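You operate a simulated robot arm through the tools that you are given. There is no shell and no other tool. Be economical: measure what you need, move in short steps, check, and stop when the job is done.

The job below is to be done with a simulated two-armed robot. You get a single attempt, and the scene is never put back.

Task
Pick up the rolled silver sheet with one hand, pass it to the other hand and put it on the back of the laying table.

Only the result counts: the job must be done as asked and must still hold three seconds after the hand-in. Knocking over, shifting, dropping, spilling or breaking anything else fails it. Flat cloth is picked up by pressing the open fingertips on it (5 to 10 N) and closing them slowly along it; thin cloth reads only 2 to 8 mm in the jaws.

Robot
Two 7-joint arms with two-finger parallel grippers on one trunk, on a base that drives. Base frame: it is fixed to the floor where the robot stands at the start and does not move with it; the origin is under the middle of the robot, x ahead of it, y to its left, z up; the surface under the hand at the start is at about z = 900. Lengths are in mm, angles in degrees, forces in N, time in s.
The left shoulder is at the start at [70, 188, 1224], the right one opposite. With the tool pointing down near the work surface each hand reaches from about 320 to 800 mm from the robot's upright axis, wherever it stands, measured 20 degrees to its own side. Places, roughly: back of the laying table (124x20 cm) [-1520, -1440, 860]; rolled silver sheet (5x5x29 cm) [600, 0, 1000]. Payload 3.91 kg a hand.
The TCP of each hand is the grasp point between the finger pads, 30 mm short of the fingertips. In the tool frame z runs along the fingers and y along their closing line. Largest opening 110 mm; finger width 20, thickness 10; the body of the gripper, 48 by 112 mm, starts 55 mm behind the TCP.
Orientation is that of the tool frame in the base frame, as a unit quaternion [w, x, y, z]. With the fingers straight down and closing along the base's y, the tool's x points along the base's -x, its y along +y and its z along -z.

Tools
- The arms move only by the tool move_arm. It takes "left_motion", "right_motion" or both (then of equal length, played together; a hand with none holds still); each is a list that holds one entry, the list of rows, each a list of 7 numbers: the finger opening in mm, from 0 to 110, then the shift along the base's x, y, z in units of 20 mm (1.0 is 20 mm), then the turn, a rotation vector about the base's x, y, z in units of 8 degrees (1.0 is 8 degrees). In form: [[[hand, dx, dy, dz, wx, wy, wz], ...]]. A call has 1 to 8 rows; each row shifts and turns the commanded pose from where the row before left it. A call with a number of a shift or a turn outside -1 to 1 is refused whole. Each row takes 0.2 s and may step no farther than 50 mm and 8.6 degrees from the row before; otherwise, or with a gripper value out of range, the whole call is refused. A pose out of reach is approached as far as the arm can. The call stops where the force on the tool passes 40 N (or 10 N more than at its start, if that is more) or the arm is blocked; 0.2 s more then pass. The fingers move at their own pace (about 72 mm/s each) and stop on an object; they squeeze with about 34 N. The grip force told is the motor's: it shows also when the fingers shut on nothing. Time passes only in rows, and 0.2 s behind the last, so rows that do not move let the fingers close. It gives the time, the measured TCP pose, the force on the tool (base axes), the opening and the grip force at its end, in the units of the frame above (readings bear some noise), with the torque about the TCP (base axes, N m) and any sound that the robot's microphone picked up, and new pictures: "pictures" is both (left out), scene, wrist or none (wrist: the cameras of the hands that moved).
- Cameras (640 x 400 px; columns grow to the right, rows downward): "scene" is now at [138.9, -1.8, 1453.7]; the picture's right is [-0.01, -1.00, 0.00], its down [-0.56, 0.00, -0.83] and it looks along [0.83, -0.01, -0.56] (base axes); focal length 253 px, centre (320, 200). "left" rides on the left gripper at [72, -17, -103] in its tool frame; the picture's right is [0.23, 0.97, 0.00], its down [-0.76, 0.18, -0.62] and it looks along [-0.61, 0.14, 0.78] (tool axes); focal length 222 px, centre (320, 200). "right" rides on the right gripper at [72, 17, -103] in its tool frame; the picture's right is [-0.23, 0.97, 0.00], its down [-0.76, -0.18, -0.62] and it looks along [-0.61, -0.14, 0.78] (tool axes); focal length 222 px, centre (320, 200). There is no depth. A picture from a camera that has moved, and an enlarged one, comes with that camera's place and axes in the base frame and with its lens.
- move_column(by): slides the trunk up (or, below 0, down) by that many mm; the arms and the scene camera ride with it, the base frame stays. It gives what a move gives, with no picture.
- steer(legs): drives the robot by 1 to 6 legs, each [ahead, turn to the left] in mm and degrees, along the robot's own axes; the way and the turn of a leg run together, so that a leg with both is an arc; at most 1500 mm and 180 degrees a leg. The arms and the cameras ride along, it lands a little off, and it stops where it bumps. It gives what a move gives, and a new picture of the scene camera.
- head_to(pan, tilt): turns the head with the scene camera to pan (to the left, within 86 degrees either way) and tilt (down, from -29 to 69), counted from straight ahead of the robot. It gives what a move gives, and a new picture of the scene camera.
- enlarge(camera, box): a new picture of the part [left, top, right, bottom] of that camera's present view, enlarged. No time passes.
- job_done(): hands the job in; it is judged then, once.

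Go step by step. Nothing tells you exact positions but the pictures and the camera data: compare them with the known pose of the tool, close in by small moves and look again before you grip or let go. The budget is 120 turns and 260 pictures, counting those below and the enlarged ones. Unless the task says otherwise, let go and move clear before handing in, and close with one line.

The tools are called after "Request:" by a JSON object that holds its "name" and its "arguments". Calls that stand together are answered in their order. move_arm: Moves the arms, as the interface text tells. Its arguments: {"type":"object","properties":{"left_motion":{"type":"array"},"right_motion":{"type":"array"},"pictures":{"type":"string","enum":["both","scene","wrist","none"]}},"required":[]} The other tools are called the same way: move_column (by) slides the trunk up or down; steer (legs) drives the base; head_to (pan, tilt) turns the head that bears the scene camera; enlarge (camera, box) takes an enlarged picture of a part of a camera's view; job_done () hands the job in.

At the start:

```text
time_s: 0.0
left_tool_pos: [573.4, 269.0, 1173.7]
left_ee_rot: [0.0, 0.0, 1.0, 0.0]
left_contact_force: [-0.1, -0.3, -0.2]
left_torque: [0.03, 0.0, -0.06]
left_opening: 109.9
left_grasp_force: 0.0
right_tool_pos: [427.6, -158.4, 1263.7]
right_ee_rot: [0.0, 0.0, 1.0, 0.0]
right_contact_force: [0.0, 0.1, 0.6]
right_torque: [0.01, 0.01, -0.01]
right_opening: 110.2
right_grasp_force: 0.0
trunk travel left (down, up): [-734.0, 206.0]
robot x, y, heading: [0.4, -0.2, 0.2]
head pan, tilt: [-0.4, 34.1]
```

scene: 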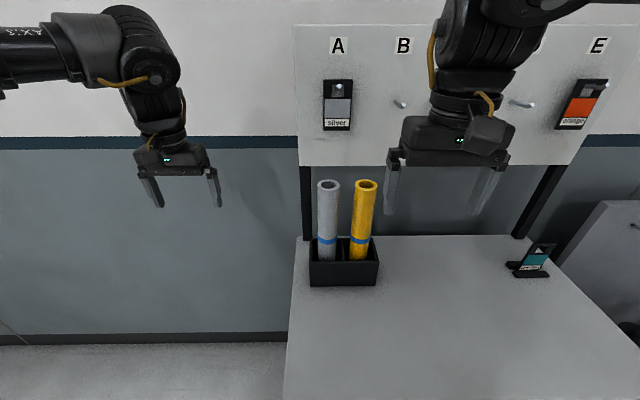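
right: 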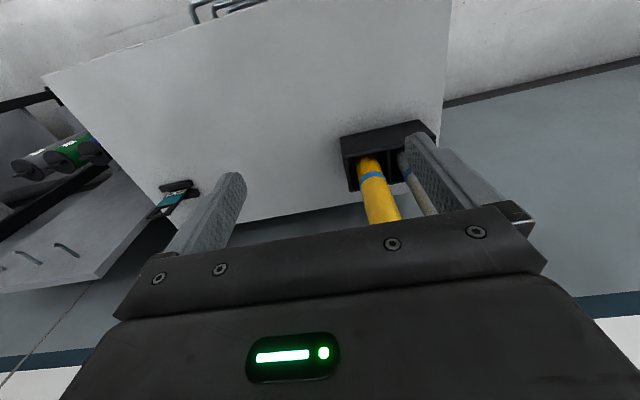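
left: 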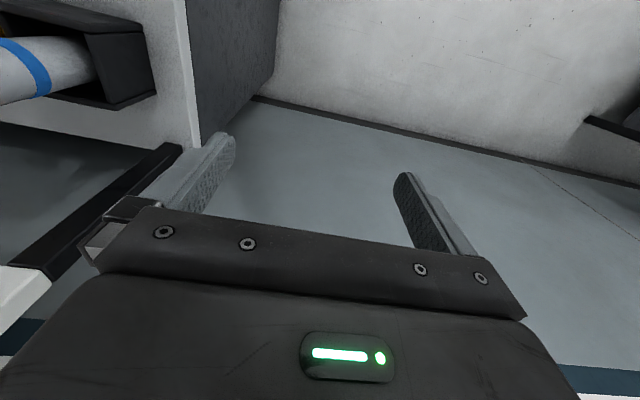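

I see the silver roll standing in the left slot of the black holder at about [590, -25] with its top near z 1190, and the yellow one about 78 mm to its right. I'll raise the left hand and turn it so that it closes along x, then look again before going over the roll.

Request:
{"name": "move_arm", "arguments": {"left_motion": [[[110, 0, 0, 0.75, 0, 0, -1], [110, 0, 0, 0.75, 0, 0, -1], [110, 0, 0, 0.75, 0, 0, -1], [110, 0, 0, 0.75, 0, 0, -1], [110, 0, 0, 0.75, 0, 0, -1], [110, 0, 0, 0.75, 0, 0, -1], [110, 0, 0, 0.75, 0, 0, -1], [110, 0, 0, 0.75, 0, 0, -1]]], "pictures": "none"}}

Request:
{"name": "enlarge", "arguments": {"camera": "scene", "box": [270, 150, 430, 300]}}

```text
time_s: 1.8
left_tool_pos: [574.2, 267.9, 1293.1]
left_ee_rot: [0.0, 0.531, 0.847, 0.0]
left_contact_force: [-0.7, -0.3, -0.4]
left_torque: [0.01, -0.03, 0.01]
left_opening: 109.8
left_grasp_force: 0.1
right_tool_pos: [428.7, -160.4, 1263.2]
right_ee_rot: [0.0, 0.001, 1.0, 0.0]
right_contact_force: [-0.4, -0.4, 0.0]
right_torque: [0.03, -0.01, -0.01]
right_opening: 110.1
right_grasp_force: 0.1
trunk travel left (down, up): [-734.0, 206.0]
robot x, y, heading: [-0.7, 1.2, 0.1]
head pan, tilt: [-0.4, 34.1]
```

```text
2.67 times, centred on (350, 225) of scene
camera zoom: at [138.5, -2.7, 1453.7], right [-0.01, -1.0, 0.0], down [-0.56, 0.0, -0.83], along [0.83, 0.0, -0.56], focal length 676 px, centre (240, 133)
```

zoom: 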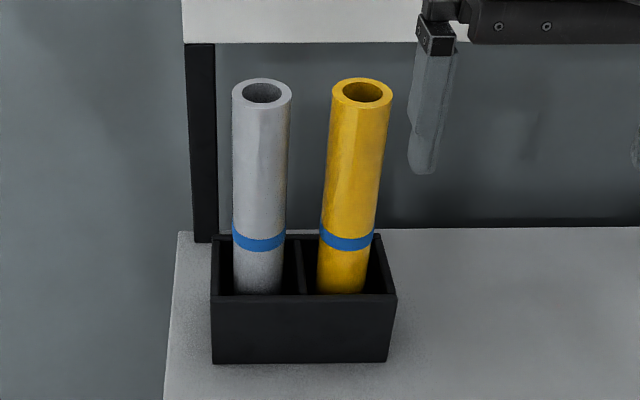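

The roll's top centre is at about [603, -20, 1180] and the holder reaches up to z 990. I'll finish the turn and bring the left hand over the roll at a safe height, and move the right hand aside meanwhile.

Request:
{"name": "move_arm", "arguments": {"left_motion": [[[110, 0.18, -0.95, 0, 0, 0, -1], [110, 0.18, -0.95, 0, 0, 0, -1], [110, 0.18, -0.95, 0, 0, 0, -1], [110, 0.18, -0.95, 0, 0, 0, -0.25], [110, 0.18, -0.95, 0, 0, 0, 0], [110, 0.18, -0.95, 0, 0, 0, 0], [110, 0.18, -0.95, 0, 0, 0, 0], [110, 0.18, -0.95, 0, 0, 0, 0]]], "right_motion": [[[110, 0, -0.9, 0, 0, 0, 0], [110, 0, -0.9, 0, 0, 0, 0], [110, 0, -0.9, 0, 0, 0, 0], [110, 0, -0.9, 0, 0, 0, 0], [110, 0, -0.9, 0, 0, 0, 0], [110, 0, -0.9, 0, 0, 0, 0], [110, 0, -0.9, 0, 0, 0, 0], [110, 0, -0.9, 0, 0, 0, 0]]], "pictures": "none"}}

Request:
{"name": "move_arm", "arguments": {"left_motion": [[[110, 0, -0.95, 0, 0, 0, 0], [110, 0, -0.95, 0, 0, 0, 0], [110, 0, -0.95, 0, 0, 0, 0], [110, 0, -0.95, 0, 0, 0, 0], [110, 0, -0.95, 0, 0, 0, 0], [110, 0, -0.95, 0, 0, 0, 0], [110, 0, -0.95, 0, 0, 0, 0]]]}}

```text
time_s: 3.6
left_tool_pos: [590.6, 129.2, 1290.4]
left_ee_rot: [-0.001, 0.708, 0.706, 0.001]
left_contact_force: [-0.4, -0.6, 0.3]
left_torque: [-0.02, 0.05, 0.0]
left_opening: 110.0
left_grasp_force: 0.1
left hand out of reach, approached as far as the arm can: row 7, 8
right_tool_pos: [428.8, -304.8, 1263.0]
right_ee_rot: [0.0, 0.0, 1.0, 0.001]
right_contact_force: [0.3, -0.8, -0.9]
right_torque: [0.0, 0.0, 0.01]
right_opening: 109.7
right_grasp_force: 0.0
trunk travel left (down, up): [-734.0, 206.0]
robot x, y, heading: [1.7, -1.3, -0.1]
head pan, tilt: [-0.4, 34.1]
```

```text
time_s: 5.2
left_tool_pos: [575.9, 1.3, 1289.6]
left_ee_rot: [0.011, 0.696, 0.718, -0.013]
left_contact_force: [0.1, 1.1, 0.0]
left_torque: [-0.03, -0.01, -0.01]
left_opening: 110.1
left_grasp_force: 0.1
left hand out of reach, approached as far as the arm can: row 2, 4, 5, 6, 7
right_tool_pos: [429.4, -302.0, 1262.7]
right_ee_rot: [0.0, 0.0, 1.0, 0.0]
right_contact_force: [0.1, 0.0, 0.2]
right_torque: [0.0, -0.01, -0.01]
right_opening: 110.0
right_grasp_force: 0.1
trunk travel left (down, up): [-734.0, 206.0]
robot x, y, heading: [2.4, -1.2, -0.1]
head pan, tilt: [-0.4, 34.1]
camera scene: at [138.8, -2.0, 1453.7], right [-0.01, -1.0, 0.0], down [-0.56, 0.0, -0.83], along [0.83, 0.0, -0.56], focal length 253 px, centre (320, 200)
camera left: at [559.7, 77.1, 1391.6], right [0.97, 0.26, -0.01], down [0.2, -0.73, 0.65], along [0.16, -0.63, -0.76], focal length 222 px, centre (320, 200)
```

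scene: 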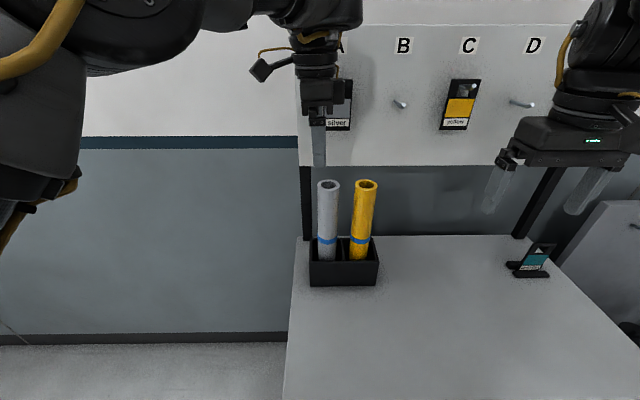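
left: 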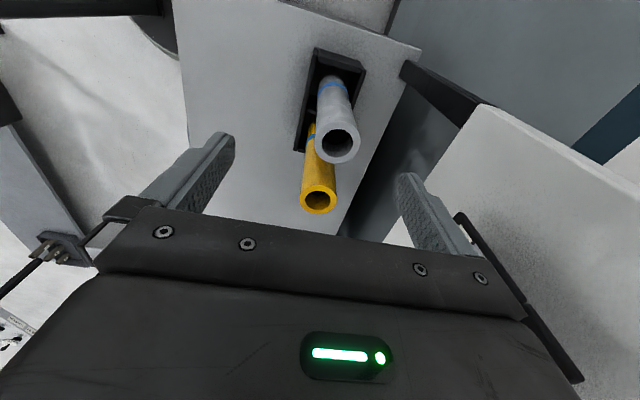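

The hand is at its reach limit at this height, and the wrist camera confirms the roll top at about [602, -21, 1182]. I'll raise the trunk to give the arm better reach.

Request:
{"name": "move_column", "arguments": {"by": 140}}

Request:
{"name": "move_arm", "arguments": {"left_motion": [[[110, 0.8, -0.6, -0.9, 0, 0, 0], [110, 0.6, -0.5, -0.9, 0, 0, 0], [110, 0, 0, -0.9, 0, 0, 0], [110, 0, 0, -0.9, 0, 0, 0], [110, 0, 0, -0.9, 0, 0, 0], [110, 0, 0, -0.9, 0, 0, 0], [110, 0, 0, -0.9, 0, 0, 0]]]}}

```text
time_s: 6.9
left_tool_pos: [576.5, -0.3, 1431.8]
left_ee_rot: [0.012, 0.696, 0.718, -0.014]
left_contact_force: [0.6, -0.4, 0.2]
left_torque: [0.03, 0.0, 0.0]
left_opening: 110.0
left_grasp_force: 0.0
right_tool_pos: [428.6, -303.2, 1402.8]
right_ee_rot: [0.0, 0.0, 1.0, 0.001]
right_contact_force: [-0.2, 0.1, -0.8]
right_torque: [0.03, 0.0, -0.01]
right_opening: 109.9
right_grasp_force: 0.2
trunk travel left (down, up): [-874.0, 66.0]
robot x, y, heading: [-1.1, -3.2, 0.2]
head pan, tilt: [-0.4, 34.1]
```

```text
time_s: 8.5
left_tool_pos: [588.8, -38.1, 1293.6]
left_ee_rot: [-0.001, 0.707, 0.707, 0.0]
left_contact_force: [-1.0, -1.2, -0.1]
left_torque: [0.05, -0.12, -0.05]
left_opening: 109.3
left_grasp_force: 0.0
left hand out of reach, approached as far as the arm can: row 1, 2
right_tool_pos: [427.7, -301.3, 1402.3]
right_ee_rot: [0.001, 0.0, 1.0, -0.001]
right_contact_force: [0.5, 0.3, 0.9]
right_torque: [-0.04, 0.0, 0.0]
right_opening: 110.2
right_grasp_force: 0.0
trunk travel left (down, up): [-874.0, 66.0]
robot x, y, heading: [-0.9, -1.1, -0.2]
head pan, tilt: [-0.4, 34.1]
camera scene: at [139.2, 0.0, 1593.7], right [-0.01, -1.0, 0.0], down [-0.56, 0.0, -0.83], along [0.83, -0.01, -0.56], focal length 253 px, centre (320, 200)
camera left: at [573.5, 36.2, 1396.7], right [0.97, 0.23, 0.0], down [0.18, -0.76, 0.62], along [0.14, -0.61, -0.78], focal length 222 px, centre (320, 200)
```

scene: 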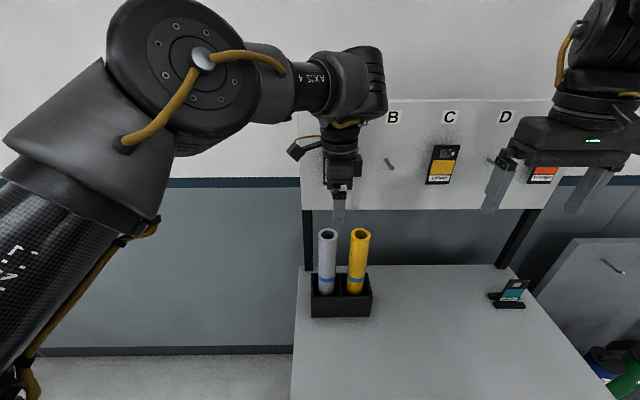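
left: 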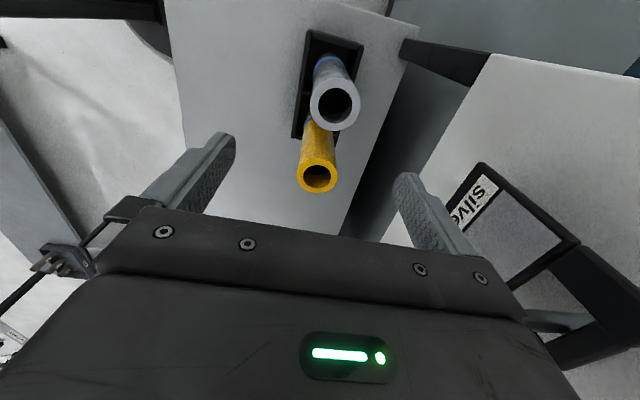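

In reach now, with the roll top at about [600, -19, 1182]. I'll correct sideways and lower halfway, then look.

Request:
{"name": "move_arm", "arguments": {"left_motion": [[[110, 0.6, 0.95, 0, 0, 0, 0], [110, 0, 0, -0.9, 0, 0, 0], [110, 0, 0, -0.9, 0, 0, 0], [110, 0, 0, -0.9, 0, 0, 0], [110, 0, 0, 0, 0, 0, 0]]]}}

```text
time_s: 9.7
left_tool_pos: [598.4, -18.4, 1238.2]
left_ee_rot: [0.0, 0.707, 0.707, 0.001]
left_contact_force: [0.3, 0.6, -0.5]
left_torque: [-0.02, -0.02, 0.0]
left_opening: 110.0
left_grasp_force: 0.1
right_tool_pos: [429.1, -302.3, 1402.4]
right_ee_rot: [0.0, 0.0, 1.0, 0.0]
right_contact_force: [0.6, -0.5, 0.3]
right_torque: [-0.03, -0.01, -0.05]
right_opening: 110.1
right_grasp_force: 0.1
trunk travel left (down, up): [-874.0, 66.0]
robot x, y, heading: [-2.6, 2.1, -0.1]
head pan, tilt: [-0.4, 34.1]
camera scene: at [139.3, -1.1, 1593.7], right [-0.01, -1.0, 0.0], down [-0.56, 0.0, -0.83], along [0.83, -0.01, -0.56], focal length 253 px, centre (320, 200)
camera left: at [583.0, 55.6, 1341.5], right [0.97, 0.23, 0.0], down [0.18, -0.76, 0.62], along [0.14, -0.61, -0.78], focal length 222 px, centre (320, 200)
```

scene: 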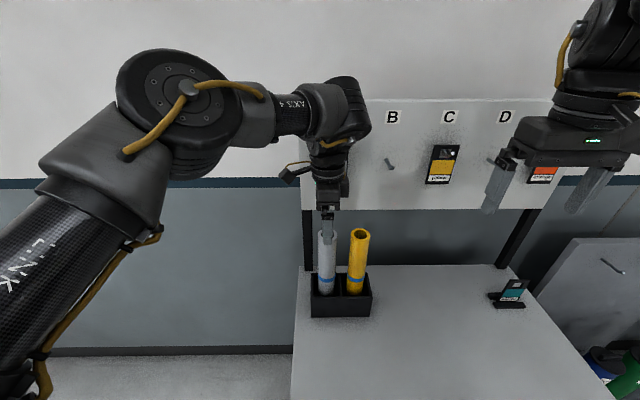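
left: 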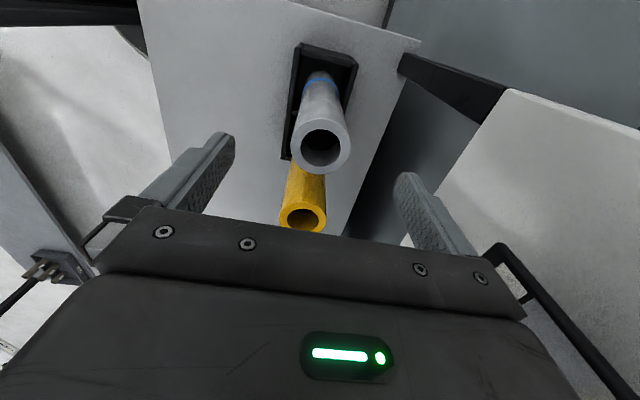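

Aligned: the ray gives the roll at [600.6, -18.7]. Lowering until the pads are about 40 mm below the roll's top, then closing.

Request:
{"name": "move_arm", "arguments": {"left_motion": [[[110, 0, 0, -0.96, 0, 0, 0], [110, 0, 0, -0.96, 0, 0, 0], [110, 0, 0, -0.96, 0, 0, 0], [110, 0, 0, -0.96, 0, 0, 0], [110, 0, 0, -0.96, 0, 0, 0], [110, 0, 0, 0, 0, 0, 0]]]}}

```text
time_s: 11.1
left_tool_pos: [600.1, -19.3, 1142.0]
left_ee_rot: [0.0, 0.707, 0.707, 0.0]
left_contact_force: [0.2, 0.1, -0.1]
left_torque: [-0.01, 0.02, 0.01]
left_opening: 110.3
left_grasp_force: 0.0
right_tool_pos: [427.9, -302.7, 1403.0]
right_ee_rot: [0.0, 0.0, 1.0, 0.0]
right_contact_force: [0.0, -0.1, -0.1]
right_torque: [0.01, -0.02, 0.01]
right_opening: 110.0
right_grasp_force: 0.1
trunk travel left (down, up): [-874.0, 66.0]
robot x, y, heading: [1.3, -2.5, -0.1]
head pan, tilt: [-0.4, 34.1]
camera scene: at [138.5, -1.9, 1593.8], right [-0.01, -1.0, 0.0], down [-0.56, 0.0, -0.83], along [0.83, -0.01, -0.56], focal length 253 px, centre (320, 200)
camera left: at [584.8, 54.9, 1245.9], right [0.97, 0.23, 0.0], down [0.18, -0.76, 0.62], along [0.14, -0.61, -0.78], focal length 222 px, centre (320, 200)
```

scene: 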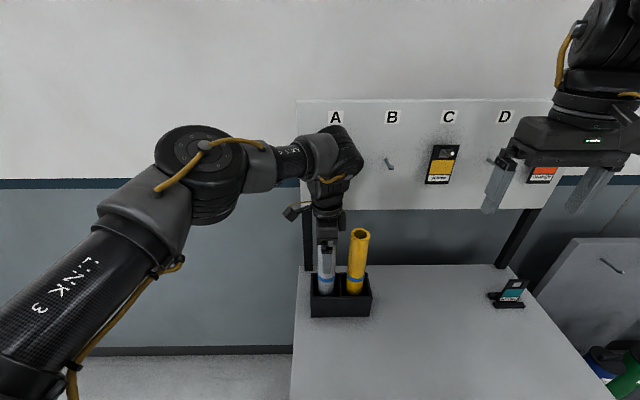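
left: 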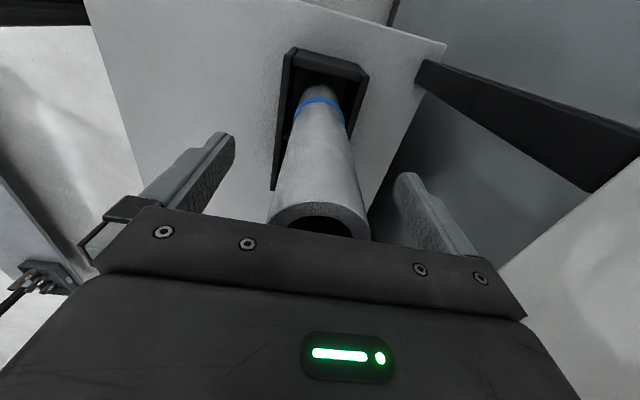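

The roll is centred between the fingers. Closing now.

Request:
{"name": "move_arm", "arguments": {"left_motion": [[[70, 0, 0, 0, 0, 0, 0], [55, 0, 0, 0, 0, 0, 0], [40, 0, 0, 0, 0, 0, 0], [30, 0, 0, 0, 0, 0, 0], [30, 0, 0, 0, 0, 0, 0]]], "pictures": "wrist"}}

```text
time_s: 12.3
left_tool_pos: [599.3, -19.0, 1141.7]
left_ee_rot: [0.0, 0.707, 0.707, 0.0]
left_contact_force: [0.2, 1.0, 0.2]
left_torque: [-0.03, -0.14, 0.0]
left_opening: 46.9
left_grasp_force: 34.2
right_tool_pos: [430.2, -302.1, 1400.9]
right_ee_rot: [0.0, 0.0, 1.0, 0.0]
right_contact_force: [-0.7, 0.3, -0.7]
right_torque: [-0.03, -0.01, 0.01]
right_opening: 109.8
right_grasp_force: 0.0
trunk travel left (down, up): [-874.0, 66.0]
robot x, y, heading: [0.9, 1.5, -0.0]
head pan, tilt: [-0.4, 34.1]
camera left: at [585.1, 54.6, 1245.8], right [0.97, 0.23, 0.0], down [0.18, -0.76, 0.62], along [0.14, -0.61, -0.78], focal length 222 px, centre (320, 200)
```

left: 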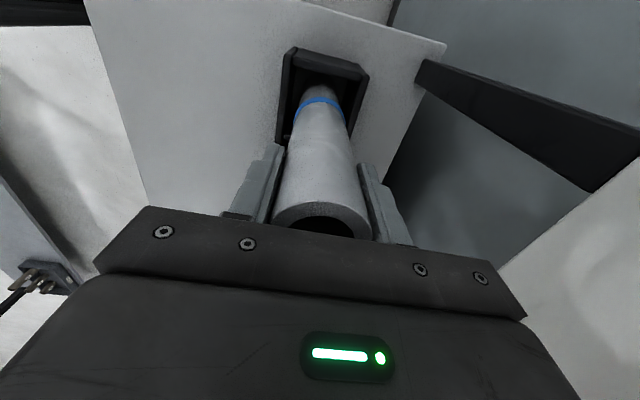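

Gripped at 47 mm. Lifting straight up out of the holder.

Request:
{"name": "move_arm", "arguments": {"left_motion": [[[30, 0, 0, 0.9, 0, 0, 0], [30, 0, 0, 0.9, 0, 0, 0], [30, 0, 0, 0.9, 0, 0, 0], [30, 0, 0, 0.9, 0, 0, 0], [30, 0, 0, 0.9, 0, 0, 0], [30, 0, 0, 0.9, 0, 0, 0], [30, 0, 0, 0.9, 0, 0, 0]]]}}

```text
time_s: 13.9
left_tool_pos: [598.4, -18.3, 1270.9]
left_ee_rot: [0.001, 0.707, 0.707, -0.001]
left_contact_force: [-0.6, 0.0, -1.2]
left_torque: [0.01, -0.04, -0.01]
left_opening: 47.2
left_grasp_force: 34.0
right_tool_pos: [429.8, -303.9, 1403.3]
right_ee_rot: [0.0, 0.0, 1.0, 0.002]
right_contact_force: [-0.1, 0.3, 0.0]
right_torque: [-0.01, -0.01, 0.02]
right_opening: 110.0
right_grasp_force: 0.0
trunk travel left (down, up): [-874.0, 66.0]
robot x, y, heading: [3.1, 0.8, -0.1]
head pan, tilt: [-0.4, 34.1]
camera scene: at [138.2, -2.8, 1593.8], right [-0.01, -1.0, 0.0], down [-0.56, 0.0, -0.83], along [0.83, 0.0, -0.56], focal length 253 px, centre (320, 200)
camera left: at [583.5, 55.1, 1373.3], right [0.97, 0.23, 0.0], down [0.18, -0.76, 0.62], along [0.14, -0.61, -0.78], focal length 222 px, centre (320, 200)
```

scene: 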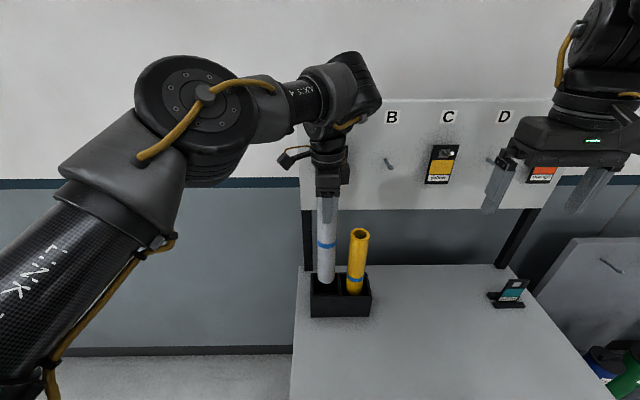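
left: 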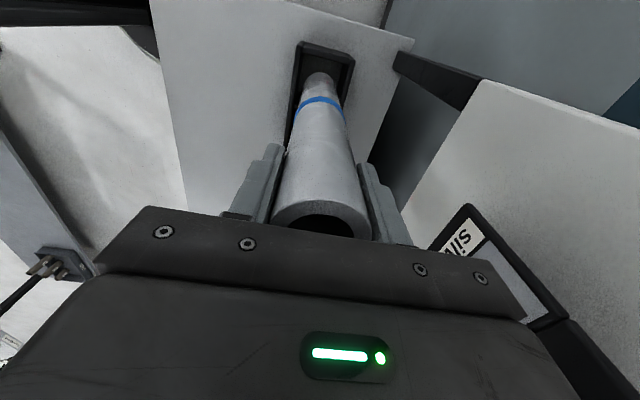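

The roll has just cleared the holder. I'll raise the trunk another 60 mm, then pull the roll back toward the robot.

Request:
{"name": "move_column", "arguments": {"by": 60}}

Request:
{"name": "move_arm", "arguments": {"left_motion": [[[30, -0.9, 0.3, 0.3, 0, 0, 0], [30, -0.9, 0.3, 0.3, 0, 0, 0], [30, -0.9, 0.3, 0.3, 0, 0, 0], [30, -0.9, 0.3, 0.3, 0, 0, 0], [30, -0.9, 0.3, 0.3, 0, 0, 0], [30, -0.9, 0.3, 0.3, 0, 0, 0], [30, -0.9, 0.3, 0.3, 0, 0, 0]]]}}

```text
time_s: 14.9
left_tool_pos: [600.5, -18.5, 1329.1]
left_ee_rot: [-0.001, 0.707, 0.707, -0.001]
left_contact_force: [-0.3, 0.5, -1.8]
left_torque: [-0.01, 0.0, 0.01]
left_opening: 47.0
left_grasp_force: 34.2
right_tool_pos: [430.7, -303.7, 1461.9]
right_ee_rot: [0.0, 0.0, 1.0, 0.0]
right_contact_force: [-1.5, 0.1, 0.5]
right_torque: [0.03, 0.0, -0.02]
right_opening: 109.9
right_grasp_force: 0.1
trunk travel left (down, up): [-934.0, 6.0]
robot x, y, heading: [1.2, -0.3, 0.6]
head pan, tilt: [-0.4, 34.1]
```

```text
time_s: 16.5
left_tool_pos: [475.0, 23.3, 1370.9]
left_ee_rot: [0.0, 0.707, 0.707, 0.0]
left_contact_force: [0.4, -0.3, -1.4]
left_torque: [-0.01, 0.02, -0.01]
left_opening: 47.2
left_grasp_force: 34.3
right_tool_pos: [427.5, -301.8, 1463.8]
right_ee_rot: [0.0, 0.0, 1.0, 0.0]
right_contact_force: [-0.2, 0.2, 0.6]
right_torque: [0.01, 0.0, 0.03]
right_opening: 109.9
right_grasp_force: 0.0
trunk travel left (down, up): [-934.0, 6.0]
robot x, y, heading: [-0.1, 1.4, -0.2]
head pan, tilt: [-0.4, 34.1]
camera scene: at [138.0, -1.7, 1653.8], right [-0.01, -1.0, 0.0], down [-0.56, 0.0, -0.83], along [0.83, -0.01, -0.56], focal length 253 px, centre (320, 200)
camera left: at [459.3, 96.6, 1475.3], right [0.97, 0.23, 0.0], down [0.18, -0.76, 0.62], along [0.14, -0.61, -0.78], focal length 222 px, centre (320, 200)
```

scene: 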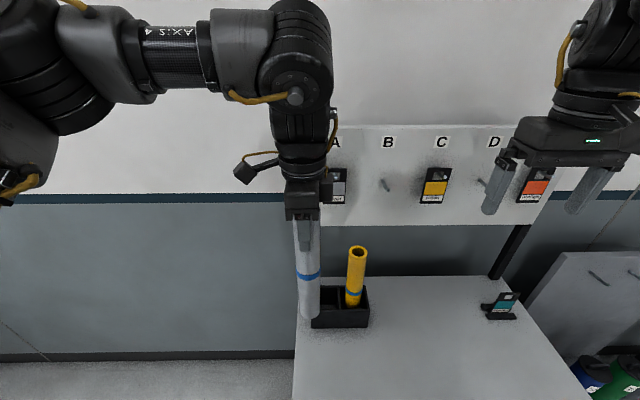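
left: 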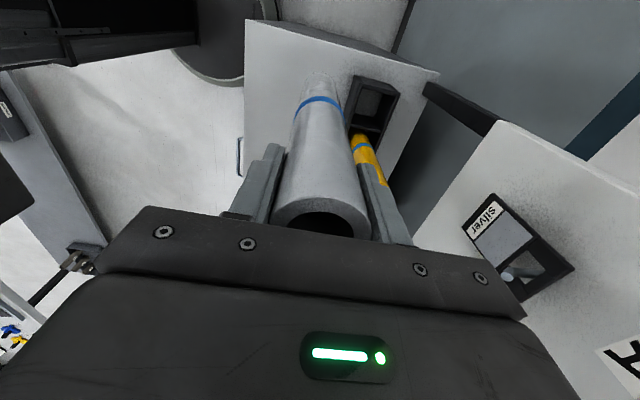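

Clear of the holder. Now I'll turn the left hand about x so the roll lies horizontally pointing to the right (-y).

Request:
{"name": "move_arm", "arguments": {"left_motion": [[[30, 0, 0.5, 0, -1, 0, 0], [30, 0, 0.5, 0, -1, 0, 0], [30, 0, 0.5, 0, -1, 0, 0], [30, 0, 0.5, 0, -1, 0, 0], [30, 0, 0.5, 0, -1, 0, 0], [30, 0, 0.5, 0, -1, 0, 0]]], "pictures": "scene"}}

Request:
{"name": "move_arm", "arguments": {"left_motion": [[[30, 0, 0.5, 0, -1, 0, 0], [30, 0, 0.5, 0, -1, 0, 0], [30, 0, 0.5, 0, -1, 0, 0], [30, 0, 0.5, 0, -1, 0, 0], [30, 0, 0.5, 0, -1, 0, 0], [30, 0, 0, 0, -0.25, 0, 0]]]}}

```text
time_s: 17.9
left_tool_pos: [472.0, 87.2, 1371.3]
left_ee_rot: [0.289, 0.645, 0.645, -0.289]
left_contact_force: [0.6, -0.5, -0.9]
left_torque: [0.1, 0.02, -0.02]
left_opening: 47.3
left_grasp_force: 33.8
right_tool_pos: [428.3, -300.0, 1463.5]
right_ee_rot: [0.0, 0.0, 1.0, 0.0]
right_contact_force: [0.3, 0.0, -0.8]
right_torque: [-0.05, 0.0, 0.01]
right_opening: 110.1
right_grasp_force: 0.0
trunk travel left (down, up): [-934.0, 6.0]
robot x, y, heading: [-2.2, 4.3, 0.1]
head pan, tilt: [-0.4, 34.1]
camera scene: at [138.8, 1.1, 1653.8], right [-0.01, -1.0, 0.0], down [-0.56, 0.0, -0.83], along [0.83, -0.01, -0.56], focal length 253 px, centre (320, 200)
```

scene: 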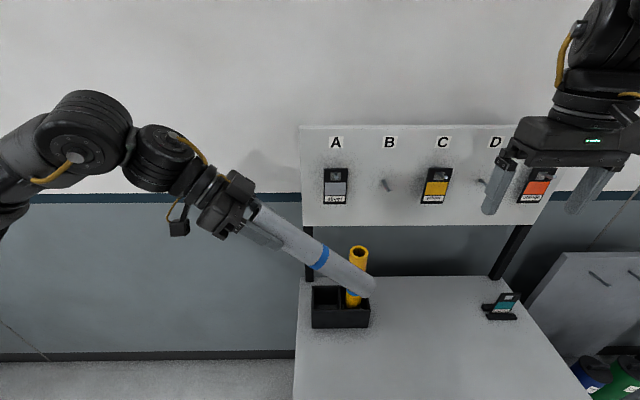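

```text
time_s: 19.3
left_tool_pos: [472.8, 134.5, 1372.0]
left_ee_rot: [0.501, 0.5, 0.5, -0.5]
left_contact_force: [-0.2, -0.8, 0.7]
left_torque: [0.0, 0.02, -0.01]
left_opening: 30.1
left_grasp_force: 0.0
right_tool_pos: [429.1, -304.0, 1462.1]
right_ee_rot: [-0.001, 0.0, 1.0, 0.0]
right_contact_force: [0.0, -0.2, 0.4]
right_torque: [0.04, -0.02, 0.03]
right_opening: 110.0
right_grasp_force: 0.2
trunk travel left (down, up): [-934.0, 6.0]
robot x, y, heading: [-2.5, -1.0, 0.1]
head pan, tilt: [-0.4, 34.1]
camera scene: at [138.9, -1.8, 1653.8], right [-0.01, -1.0, 0.0], down [-0.56, 0.0, -0.83], along [0.83, -0.01, -0.56], focal length 253 px, centre (320, 200)
camera left: at [458.0, 239.0, 1298.6], right [0.97, 0.0, -0.23], down [0.18, 0.62, 0.76], along [0.14, -0.78, 0.61], focal length 222 px, centre (320, 200)
```

scene: 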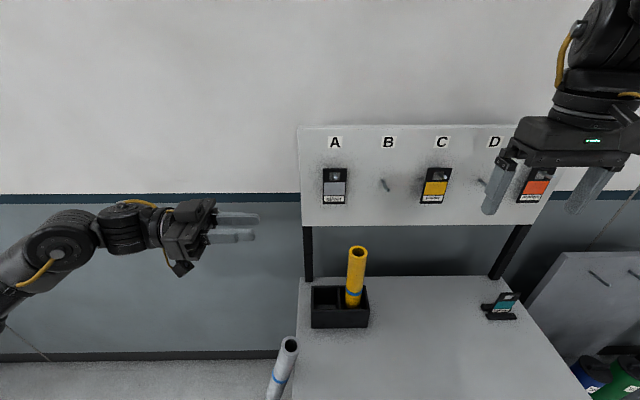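
left: 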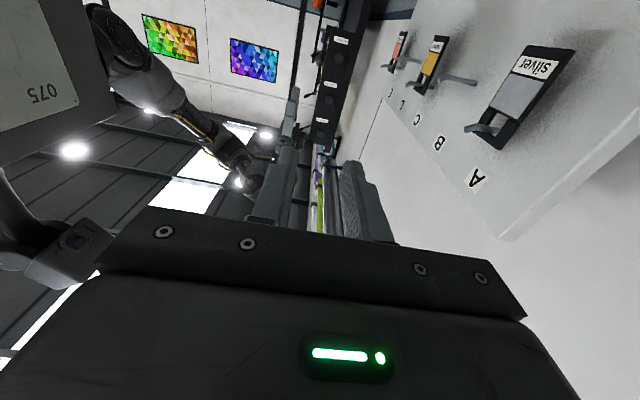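

The roll slipped out of the left grip during the turn and has fallen near the table's left edge. I'll look where it ended up and whether anything else was disturbed.

Request:
{"name": "head_to", "arguments": {"pan": 20, "tilt": 60}}

```text
time_s: 20.2
left_tool_pos: [474.0, 133.1, 1370.7]
left_ee_rot: [-0.5, -0.5, -0.5, 0.5]
left_contact_force: [-0.2, -0.4, 0.6]
left_torque: [0.03, -0.01, 0.01]
left_opening: 29.8
left_grasp_force: 0.0
right_tool_pos: [427.7, -303.1, 1461.5]
right_ee_rot: [0.0, 0.0, 1.0, 0.0]
right_contact_force: [0.8, -0.2, 0.0]
right_torque: [0.03, -0.02, 0.0]
right_opening: 110.0
right_grasp_force: 0.1
trunk travel left (down, up): [-934.0, 6.0]
robot x, y, heading: [0.2, -1.3, -0.1]
head pan, tilt: [20.0, 60.0]
camera scene: at [113.0, 21.0, 1618.1], right [0.34, -0.94, 0.0], down [-0.81, -0.3, -0.5], along [0.47, 0.17, -0.87], focal length 253 px, centre (320, 200)
```

scene: 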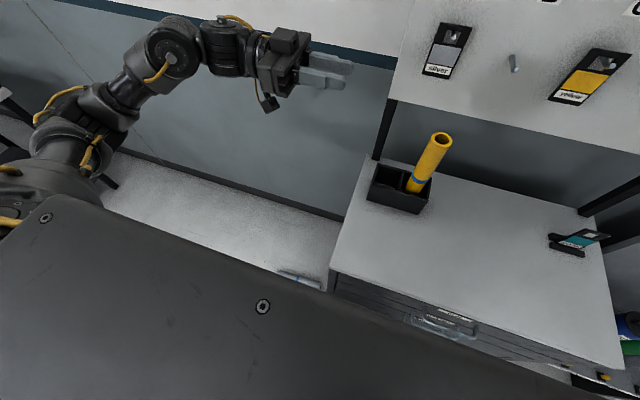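

The yellow roll and holder look undisturbed, and the silver roll seems to lie on the floor beside the cabinet. I'll look closer.

Request:
{"name": "enlarge", "arguments": {"camera": "scene", "box": [240, 220, 380, 310]}}

Request:
{"name": "head_to", "arguments": {"pan": 40, "tilt": 40}}

```text
4.44 times, centred on (310, 265) of scene
camera zoom: at [113.0, 21.0, 1618.1], right [0.34, -0.94, 0.0], down [-0.81, -0.3, -0.5], along [0.47, 0.17, -0.87], focal length 1126 px, centre (364, -89)
```

zoom: 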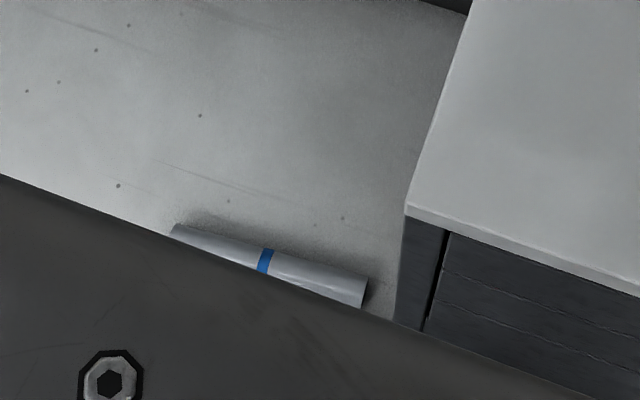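

```text
time_s: 21.0
left_tool_pos: [472.6, 133.8, 1370.9]
left_ee_rot: [0.5, 0.5, 0.5, -0.5]
left_contact_force: [-0.9, -0.3, -0.1]
left_torque: [-0.03, -0.02, 0.03]
left_opening: 30.5
left_grasp_force: 0.1
right_tool_pos: [428.3, -302.2, 1462.8]
right_ee_rot: [-0.001, 0.0, 1.0, 0.0]
right_contact_force: [0.4, -0.8, -0.1]
right_torque: [0.03, 0.02, 0.0]
right_opening: 110.0
right_grasp_force: 0.2
trunk travel left (down, up): [-934.0, 6.0]
robot x, y, heading: [1.3, 2.4, 0.1]
head pan, tilt: [40.0, 40.0]
camera scene: at [115.4, 53.5, 1644.7], right [0.64, -0.77, 0.0], down [-0.49, -0.41, -0.77], along [0.59, 0.49, -0.64], focal length 253 px, centre (320, 200)
```

scene: 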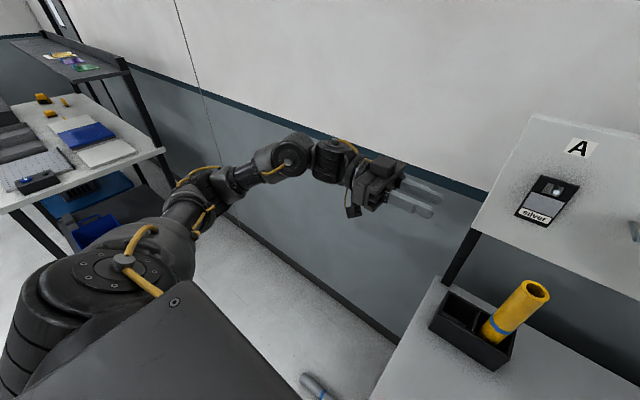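

The silver roll lies on the floor along y, from about [405, 396] to [417, 122], left of the cabinet (cabinet side about y = 61). It can be picked up there with the trunk lowered, so first I'll check the free space on both sides.

Request:
{"name": "head_to", "arguments": {"pan": 86, "tilt": 30}}

Request:
{"name": "head_to", "arguments": {"pan": -86, "tilt": 30}}

```text
time_s: 22.1
left_tool_pos: [472.4, 134.1, 1370.8]
left_ee_rot: [0.5, 0.5, 0.5, -0.5]
left_contact_force: [0.5, -0.6, -0.1]
left_torque: [0.02, -0.02, 0.03]
left_opening: 30.0
left_grasp_force: 0.1
right_tool_pos: [429.1, -303.4, 1462.2]
right_ee_rot: [0.0, 0.001, 1.0, 0.0]
right_contact_force: [0.3, -0.2, 0.6]
right_torque: [0.01, -0.03, -0.02]
right_opening: 109.9
right_grasp_force: 0.0
trunk travel left (down, up): [-934.0, 6.0]
robot x, y, heading: [-0.6, -2.2, -0.3]
head pan, tilt: [85.9, 30.0]
camera scene: at [56.9, 88.9, 1660.2], right [1.0, -0.07, 0.0], down [-0.04, -0.5, -0.87], along [0.06, 0.86, -0.5], focal length 253 px, centre (320, 200)
```

scene: 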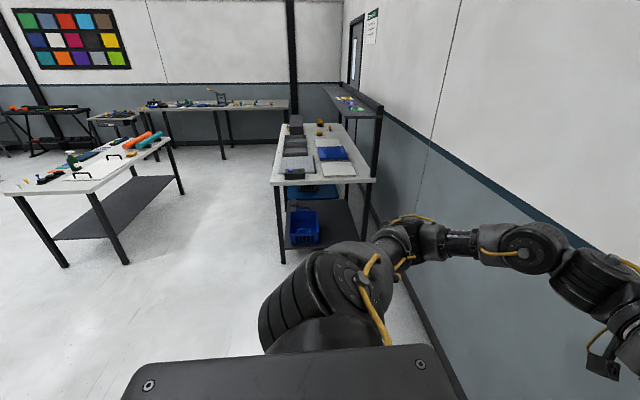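

```text
time_s: 24.7
left_tool_pos: [472.8, 133.5, 1371.6]
left_ee_rot: [0.5, 0.5, 0.5, -0.5]
left_contact_force: [-0.6, -1.3, -0.5]
left_torque: [-0.04, -0.01, 0.02]
left_opening: 30.2
left_grasp_force: 0.1
right_tool_pos: [429.6, -302.1, 1462.4]
right_ee_rot: [0.0, 0.0, 1.0, 0.0]
right_contact_force: [0.0, 0.7, -0.5]
right_torque: [-0.02, 0.0, -0.01]
right_opening: 109.9
right_grasp_force: 0.0
trunk travel left (down, up): [-934.0, 6.0]
robot x, y, heading: [-2.2, 0.5, -0.2]
head pan, tilt: [-85.9, 30.0]
camera scene: at [56.8, -91.5, 1660.2], right [-1.0, -0.07, 0.0], down [-0.04, 0.5, -0.87], along [0.06, -0.86, -0.5], focal length 253 px, centre (320, 200)
```

scene: 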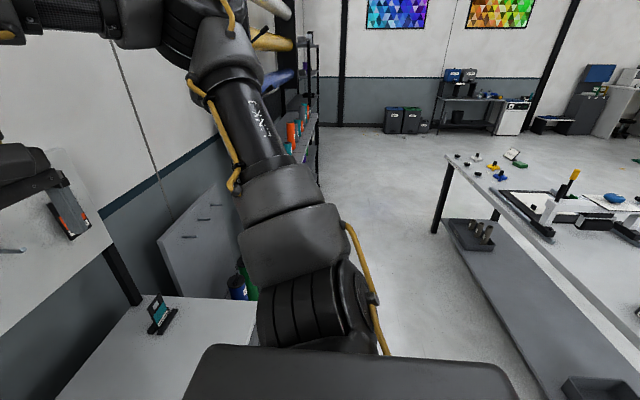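

The floor on the left is free, and the laying table is behind to the right with its long side along y. I'll bring the left hand back to a mostly downward pose, then drive round to the left of the cabinet to face the fallen roll.

Request:
{"name": "move_arm", "arguments": {"left_motion": [[[110, 0, 0, 0, 1, 0, 0], [110, 0, 0, 0, 1, 0, 0], [110, 0, 0, 0, 1, 0, 0], [110, 0, 0, 0, 1, 0, 0], [110, 0, 0, 0, 1, 0, 0], [110, 0, 0, 0, 1, 0, 0], [110, 0, 0, 0, 1, 0, 0], [110, 0, 0, 0, 1, 0, 0]]], "pictures": "none"}}

Request:
{"name": "head_to", "arguments": {"pan": 0, "tilt": 50}}

Request:
{"name": "steer", "arguments": {"legs": [[-300, 0], [0, 63.4], [692, 0], [0, -93.4]]}}

```text
time_s: 26.5
left_tool_pos: [473.6, 132.4, 1371.3]
left_ee_rot: [0.158, 0.689, 0.689, -0.158]
left_contact_force: [-0.7, 0.1, 0.4]
left_torque: [0.01, -0.01, 0.03]
left_opening: 109.9
left_grasp_force: 0.0
right_tool_pos: [427.1, -304.2, 1461.8]
right_ee_rot: [0.0, 0.0, 1.0, 0.001]
right_contact_force: [0.1, -0.4, -0.3]
right_torque: [-0.02, -0.01, 0.01]
right_opening: 109.8
right_grasp_force: 0.0
trunk travel left (down, up): [-934.0, 6.0]
robot x, y, heading: [-2.7, -2.0, 0.1]
head pan, tilt: [-85.9, 30.0]
```

```text
time_s: 28.1
left_tool_pos: [474.1, 134.2, 1371.5]
left_ee_rot: [0.16, 0.689, 0.689, -0.16]
left_contact_force: [0.7, -0.1, -0.3]
left_torque: [-0.01, 0.0, 0.0]
left_opening: 109.7
left_grasp_force: 0.1
right_tool_pos: [429.3, -303.5, 1462.3]
right_ee_rot: [0.0, 0.0, 1.0, 0.0]
right_contact_force: [1.2, 0.1, 1.2]
right_torque: [-0.03, 0.03, -0.01]
right_opening: 110.0
right_grasp_force: 0.2
trunk travel left (down, up): [-934.0, 6.0]
robot x, y, heading: [-0.9, 1.2, 0.0]
head pan, tilt: [0.0, 50.0]
camera scene: at [127.5, -1.2, 1630.6], right [0.0, -1.0, 0.0], down [-0.77, 0.0, -0.64], along [0.64, 0.0, -0.77], focal length 253 px, centre (320, 200)
```

scene: 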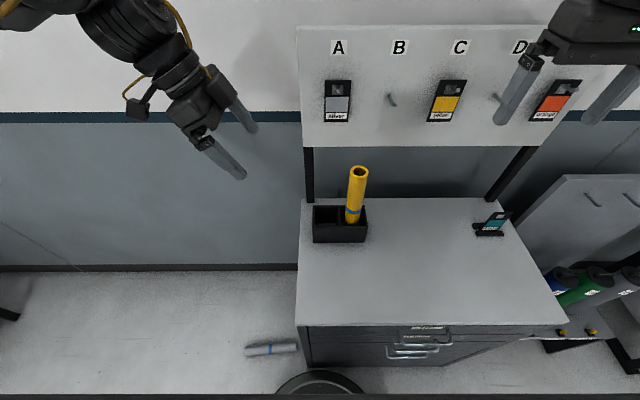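

```text
time_s: 40.3
left_tool_pos: [485.8, 532.2, 1371.5]
left_ee_rot: [0.118, 0.831, 0.509, -0.192]
left_contact_force: [-0.6, -0.8, -0.7]
left_torque: [0.0, -0.01, 0.01]
left_opening: 109.9
left_grasp_force: 0.0
right_tool_pos: [245.9, 162.7, 1462.5]
right_ee_rot: [0.0, 0.233, 0.972, 0.0]
right_contact_force: [0.6, -0.2, -0.5]
right_torque: [-0.03, 0.05, 0.04]
right_opening: 110.0
right_grasp_force: 0.1
trunk travel left (down, up): [-934.0, 6.0]
robot x, y, heading: [2.7, 626.2, -27.0]
head pan, tilt: [0.0, 50.0]
camera scene: at [115.5, 568.3, 1630.6], right [-0.45, -0.89, 0.0], down [-0.68, 0.35, -0.64], along [0.57, -0.29, -0.77], focal length 253 px, centre (320, 200)
```

scene: 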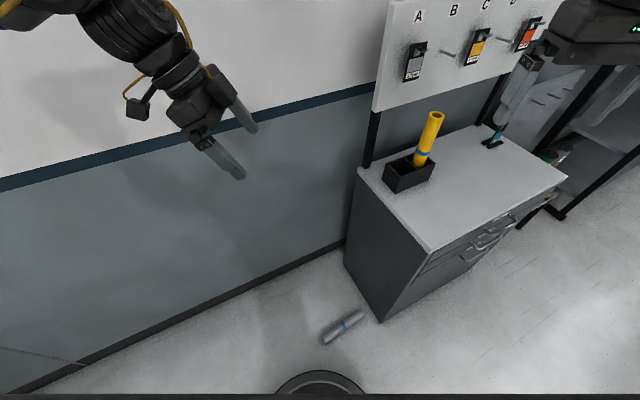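

The roll is in view at about [395, 275], lying along y. I'll use the left hand on its left half, away from the cabinet, so I turn the robot 29° further right, and undo the hand's yaw so that it closes along world x.

Request:
{"name": "steer", "arguments": {"legs": [[0, -29]]}}

Request:
{"name": "move_arm", "arguments": {"left_motion": [[[110, 0, 0, 0, 0, 0, 1], [110, 0, 0, 0, 0, 0, 1], [110, 0, 0, 0, 0, 0, 1], [110, 0, 0, 0, 0, 0, 1], [110, 0, 0, 0, 0, 0, 1], [110, 0, 0, 0, 0, 0, 1], [110, 0, 0, 0, 0, 0, 1]]], "pictures": "none"}}

Request:
{"name": "enlarge", "arguments": {"camera": "scene", "box": [160, 200, 480, 400]}}

```text
time_s: 42.1
left_tool_pos: [376.7, 308.4, 1371.3]
left_ee_rot: [0.066, 0.932, 0.283, -0.216]
left_contact_force: [0.1, -0.3, 0.3]
left_torque: [-0.02, 0.02, 0.03]
left_opening: 110.0
left_grasp_force: 0.0
right_tool_pos: [-10.9, 102.1, 1463.9]
right_ee_rot: [0.0, 0.471, 0.882, 0.0]
right_contact_force: [-0.4, -0.6, -0.1]
right_torque: [-0.01, 0.04, 0.03]
right_opening: 110.1
right_grasp_force: 0.0
trunk travel left (down, up): [-934.0, 6.0]
robot x, y, heading: [0.1, 629.4, -56.6]
head pan, tilt: [0.0, 50.0]
camera scene: at [73.9, 520.5, 1630.6], right [-0.83, -0.56, 0.0], down [-0.43, 0.64, -0.64], along [0.36, -0.54, -0.77], focal length 253 px, centre (320, 200)
```

scene: 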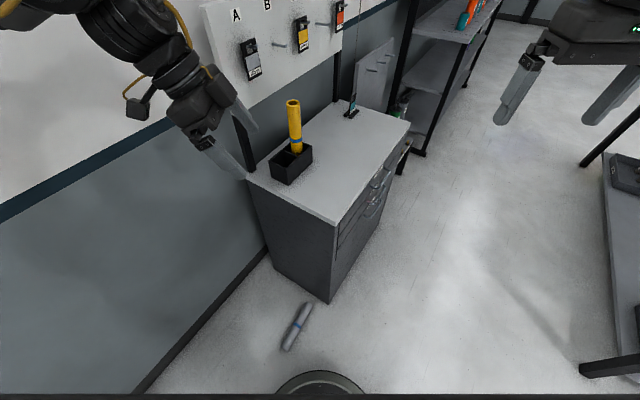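

```text
time_s: 43.8
left_tool_pos: [374.8, 306.0, 1371.6]
left_ee_rot: [0.16, 0.69, 0.688, -0.159]
left_contact_force: [0.3, -0.5, 0.3]
left_torque: [0.0, -0.02, 0.01]
left_opening: 110.0
left_grasp_force: 0.1
right_tool_pos: [-14.3, 101.6, 1461.9]
right_ee_rot: [0.0, 0.472, 0.882, 0.0]
right_contact_force: [0.3, 0.3, 0.2]
right_torque: [-0.02, -0.04, -0.02]
right_opening: 110.1
right_grasp_force: 0.1
trunk travel left (down, up): [-934.0, 6.0]
robot x, y, heading: [5.1, 629.3, -56.4]
head pan, tilt: [0.0, 50.0]
```

```text
2.00 times, centred on (320, 300) of scene
camera zoom: at [70.8, 519.2, 1630.7], right [-0.83, -0.55, 0.0], down [-0.42, 0.64, -0.64], along [0.36, -0.53, -0.77], focal length 507 px, centre (320, 0)
```

zoom: 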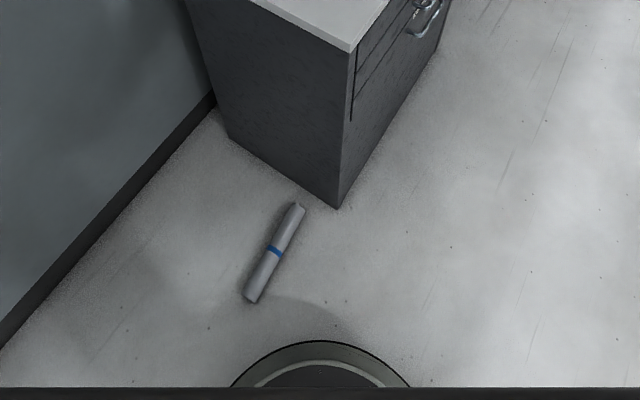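

The left hand is above the roll's left half, which runs from about (386, 411) to (423, 137). Nothing is below either arm, so I lower the trunk.

Request:
{"name": "move_column", "arguments": {"by": -860}}

Request:
{"name": "move_arm", "arguments": {"left_motion": [[[110, 0.5, 0.5, -1, 0, 0, 0], [110, 0.5, 0.5, -1, 0, 0, 0], [110, 0, 0, -1, 0, 0, 0], [110, 0, 0, -1, 0, 0, 0], [110, 0, 0, -1, 0, 0, 0], [110, 0, 0, -1, 0, 0, 0], [110, 0, 0, -1, 0, 0, 0]]]}}

```text
refused: -860 is not a number from -400 to 400
```

```text
time_s: 45.4
left_tool_pos: [396.0, 325.6, 1231.3]
left_ee_rot: [0.159, 0.691, 0.687, -0.159]
left_contact_force: [0.3, -0.8, -0.4]
left_torque: [0.03, 0.0, -0.02]
left_opening: 110.1
left_grasp_force: 0.0
right_tool_pos: [-12.4, 100.9, 1463.4]
right_ee_rot: [0.0, 0.472, 0.882, 0.001]
right_contact_force: [-0.6, 0.1, -0.4]
right_torque: [0.02, 0.0, 0.03]
right_opening: 109.8
right_grasp_force: 0.0
trunk travel left (down, up): [-934.0, 6.0]
robot x, y, heading: [-1.3, 627.5, -56.3]
head pan, tilt: [0.0, 50.0]
camera scene: at [72.6, 519.0, 1630.6], right [-0.83, -0.55, 0.0], down [-0.43, 0.64, -0.64], along [0.36, -0.53, -0.77], focal length 253 px, centre (320, 200)
camera left: at [381.8, 438.5, 1293.0], right [0.97, 0.2, -0.1], down [0.18, -0.41, 0.89], along [0.14, -0.89, -0.44], focal length 222 px, centre (320, 200)
```

scene: 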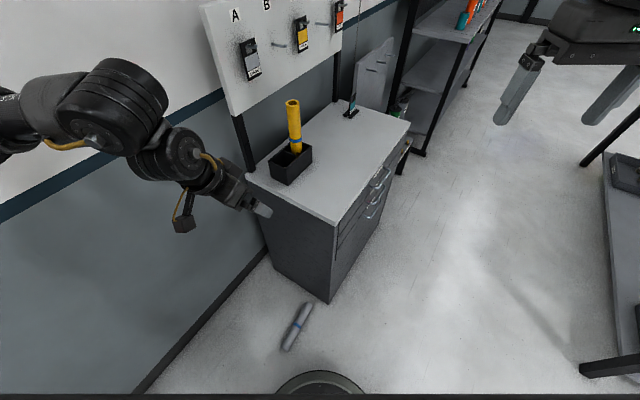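
left: 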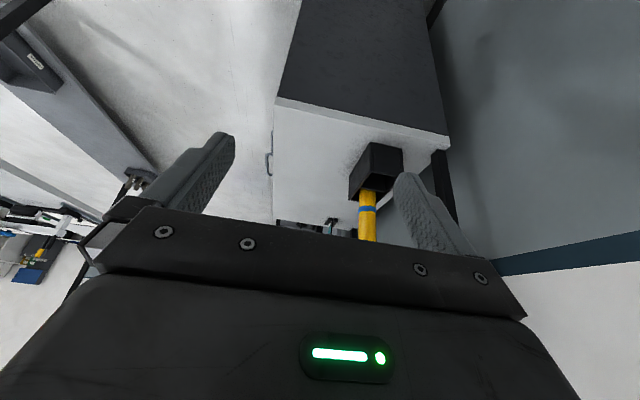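

The trunk moves at most 400 mm per call, so I lower it in two steps, then look with both cameras.

Request:
{"name": "move_column", "arguments": {"by": -400}}

Request:
{"name": "move_column", "arguments": {"by": -400}}

Request:
{"name": "move_arm", "arguments": {"left_motion": [[[110, 0, 0, -1, 0, 0, 0], [110, 0, 0, -1, 0, 0, 0], [110, 0, 0, -1, 0, 0, 0], [110, 0, 0, -1, 0, 0, 0], [110, 0, 0, -1, 0, 0, 0]]]}}

```text
time_s: 49.2
left_tool_pos: [395.8, 326.9, 831.8]
left_ee_rot: [0.159, 0.691, 0.687, -0.16]
left_contact_force: [-0.2, -0.5, 0.3]
left_torque: [-0.02, -0.01, 0.0]
left_opening: 109.8
left_grasp_force: 0.1
right_tool_pos: [-12.5, 101.0, 1062.9]
right_ee_rot: [0.0, 0.472, 0.882, 0.0]
right_contact_force: [0.1, 0.7, -1.3]
right_torque: [-0.01, -0.01, 0.01]
right_opening: 109.8
right_grasp_force: 0.0
trunk travel left (down, up): [-534.0, 406.0]
robot x, y, heading: [1.3, 625.8, -56.4]
head pan, tilt: [0.0, 50.0]
```

```text
time_s: 53.0
left_tool_pos: [396.7, 328.0, 431.7]
left_ee_rot: [0.159, 0.691, 0.687, -0.16]
left_contact_force: [-0.3, 0.4, 0.9]
left_torque: [-0.01, 0.02, 0.0]
left_opening: 110.0
left_grasp_force: 0.0
right_tool_pos: [-11.9, 102.5, 663.1]
right_ee_rot: [0.0, 0.471, 0.882, 0.0]
right_contact_force: [0.2, 0.1, -1.0]
right_torque: [-0.02, -0.03, 0.01]
right_opening: 109.8
right_grasp_force: 0.1
trunk travel left (down, up): [-134.0, 806.0]
robot x, y, heading: [3.1, 629.9, -56.2]
head pan, tilt: [0.0, 50.0]
```

```text
time_s: 54.2
left_tool_pos: [396.4, 326.6, 333.0]
left_ee_rot: [0.158, 0.691, 0.687, -0.16]
left_contact_force: [0.6, -0.6, 0.4]
left_torque: [0.0, -0.03, 0.02]
left_opening: 110.0
left_grasp_force: 0.0
right_tool_pos: [-13.4, 101.7, 662.4]
right_ee_rot: [0.0, 0.472, 0.882, 0.001]
right_contact_force: [0.4, 0.9, -0.3]
right_torque: [0.03, 0.01, -0.03]
right_opening: 110.0
right_grasp_force: 0.1
trunk travel left (down, up): [-134.0, 806.0]
robot x, y, heading: [5.1, 624.7, -56.6]
head pan, tilt: [0.0, 50.0]
camera scene: at [72.3, 519.8, 830.7], right [-0.83, -0.55, 0.0], down [-0.43, 0.64, -0.64], along [0.36, -0.53, -0.77], focal length 253 px, centre (320, 200)
camera left: at [380.9, 438.2, 393.1], right [0.97, 0.2, -0.1], down [0.18, -0.41, 0.89], along [0.14, -0.89, -0.44], focal length 222 px, centre (320, 200)
```

scene: 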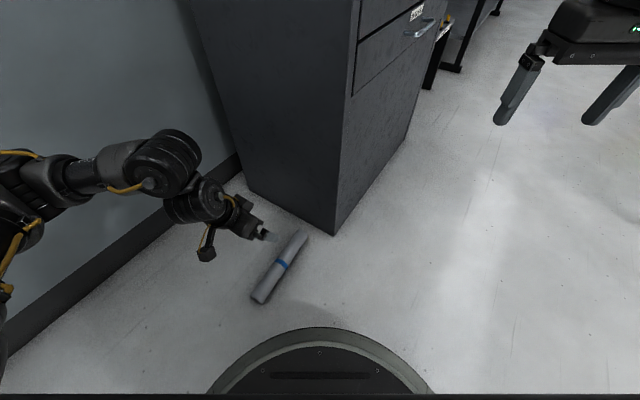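
left: 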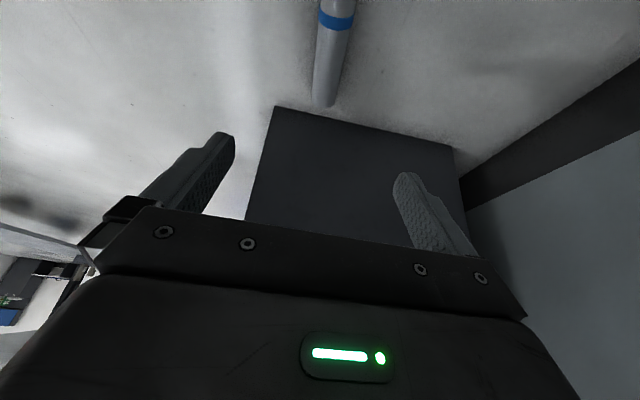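

The roll's axis passes through about (402, 272), turned some 6° from y. I'll line up with it at y about 316 and go down most of the way.

Request:
{"name": "move_arm", "arguments": {"left_motion": [[[110, 0, -0.25, -1, 0, 0, 0.4], [110, 0, -0.25, -1, 0, 0, 0.35], [110, 0, 0, -1, 0, 0, 0], [110, 0, 0, -1, 0, 0, 0], [110, 0, 0, -1, 0, 0, 0], [110, 0, 0, -1, 0, 0, 0], [110, 0, 0, -1, 0, 0, 0], [110, 0, 0, -1, 0, 0, 0]]]}}

```text
time_s: 56.0
left_tool_pos: [395.3, 318.4, 172.5]
left_ee_rot: [0.167, 0.654, 0.723, -0.15]
left_contact_force: [-0.3, -0.1, -1.0]
left_torque: [-0.02, 0.02, 0.0]
left_opening: 110.1
left_grasp_force: 0.0
right_tool_pos: [-12.4, 101.6, 663.1]
right_ee_rot: [0.0, 0.472, 0.882, 0.0]
right_contact_force: [-0.5, -0.1, 0.6]
right_torque: [-0.02, 0.02, -0.01]
right_opening: 109.9
right_grasp_force: 0.1
trunk travel left (down, up): [-134.0, 806.0]
robot x, y, heading: [1.7, 626.0, -56.2]
head pan, tilt: [0.0, 50.0]
camera scene: at [72.3, 519.8, 830.7], right [-0.83, -0.55, 0.0], down [-0.43, 0.64, -0.64], along [0.36, -0.53, -0.77], focal length 253 px, centre (320, 200)
camera left: at [369.6, 428.1, 233.3], right [0.95, 0.3, -0.1], down [0.22, -0.39, 0.89], along [0.23, -0.87, -0.44], focal length 222 px, centre (320, 200)
```

scene: 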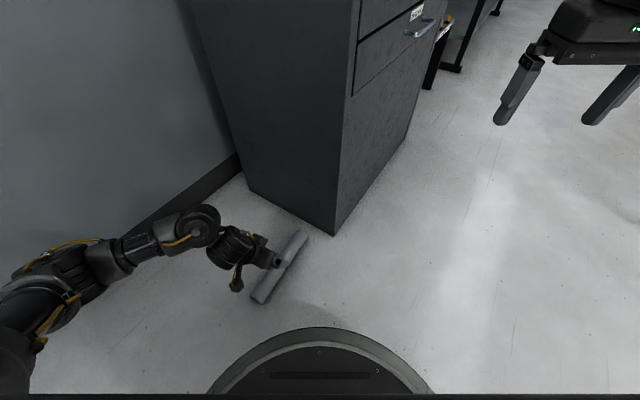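
left: 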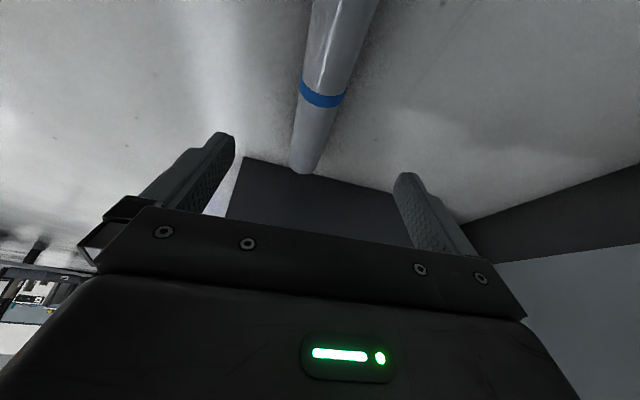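

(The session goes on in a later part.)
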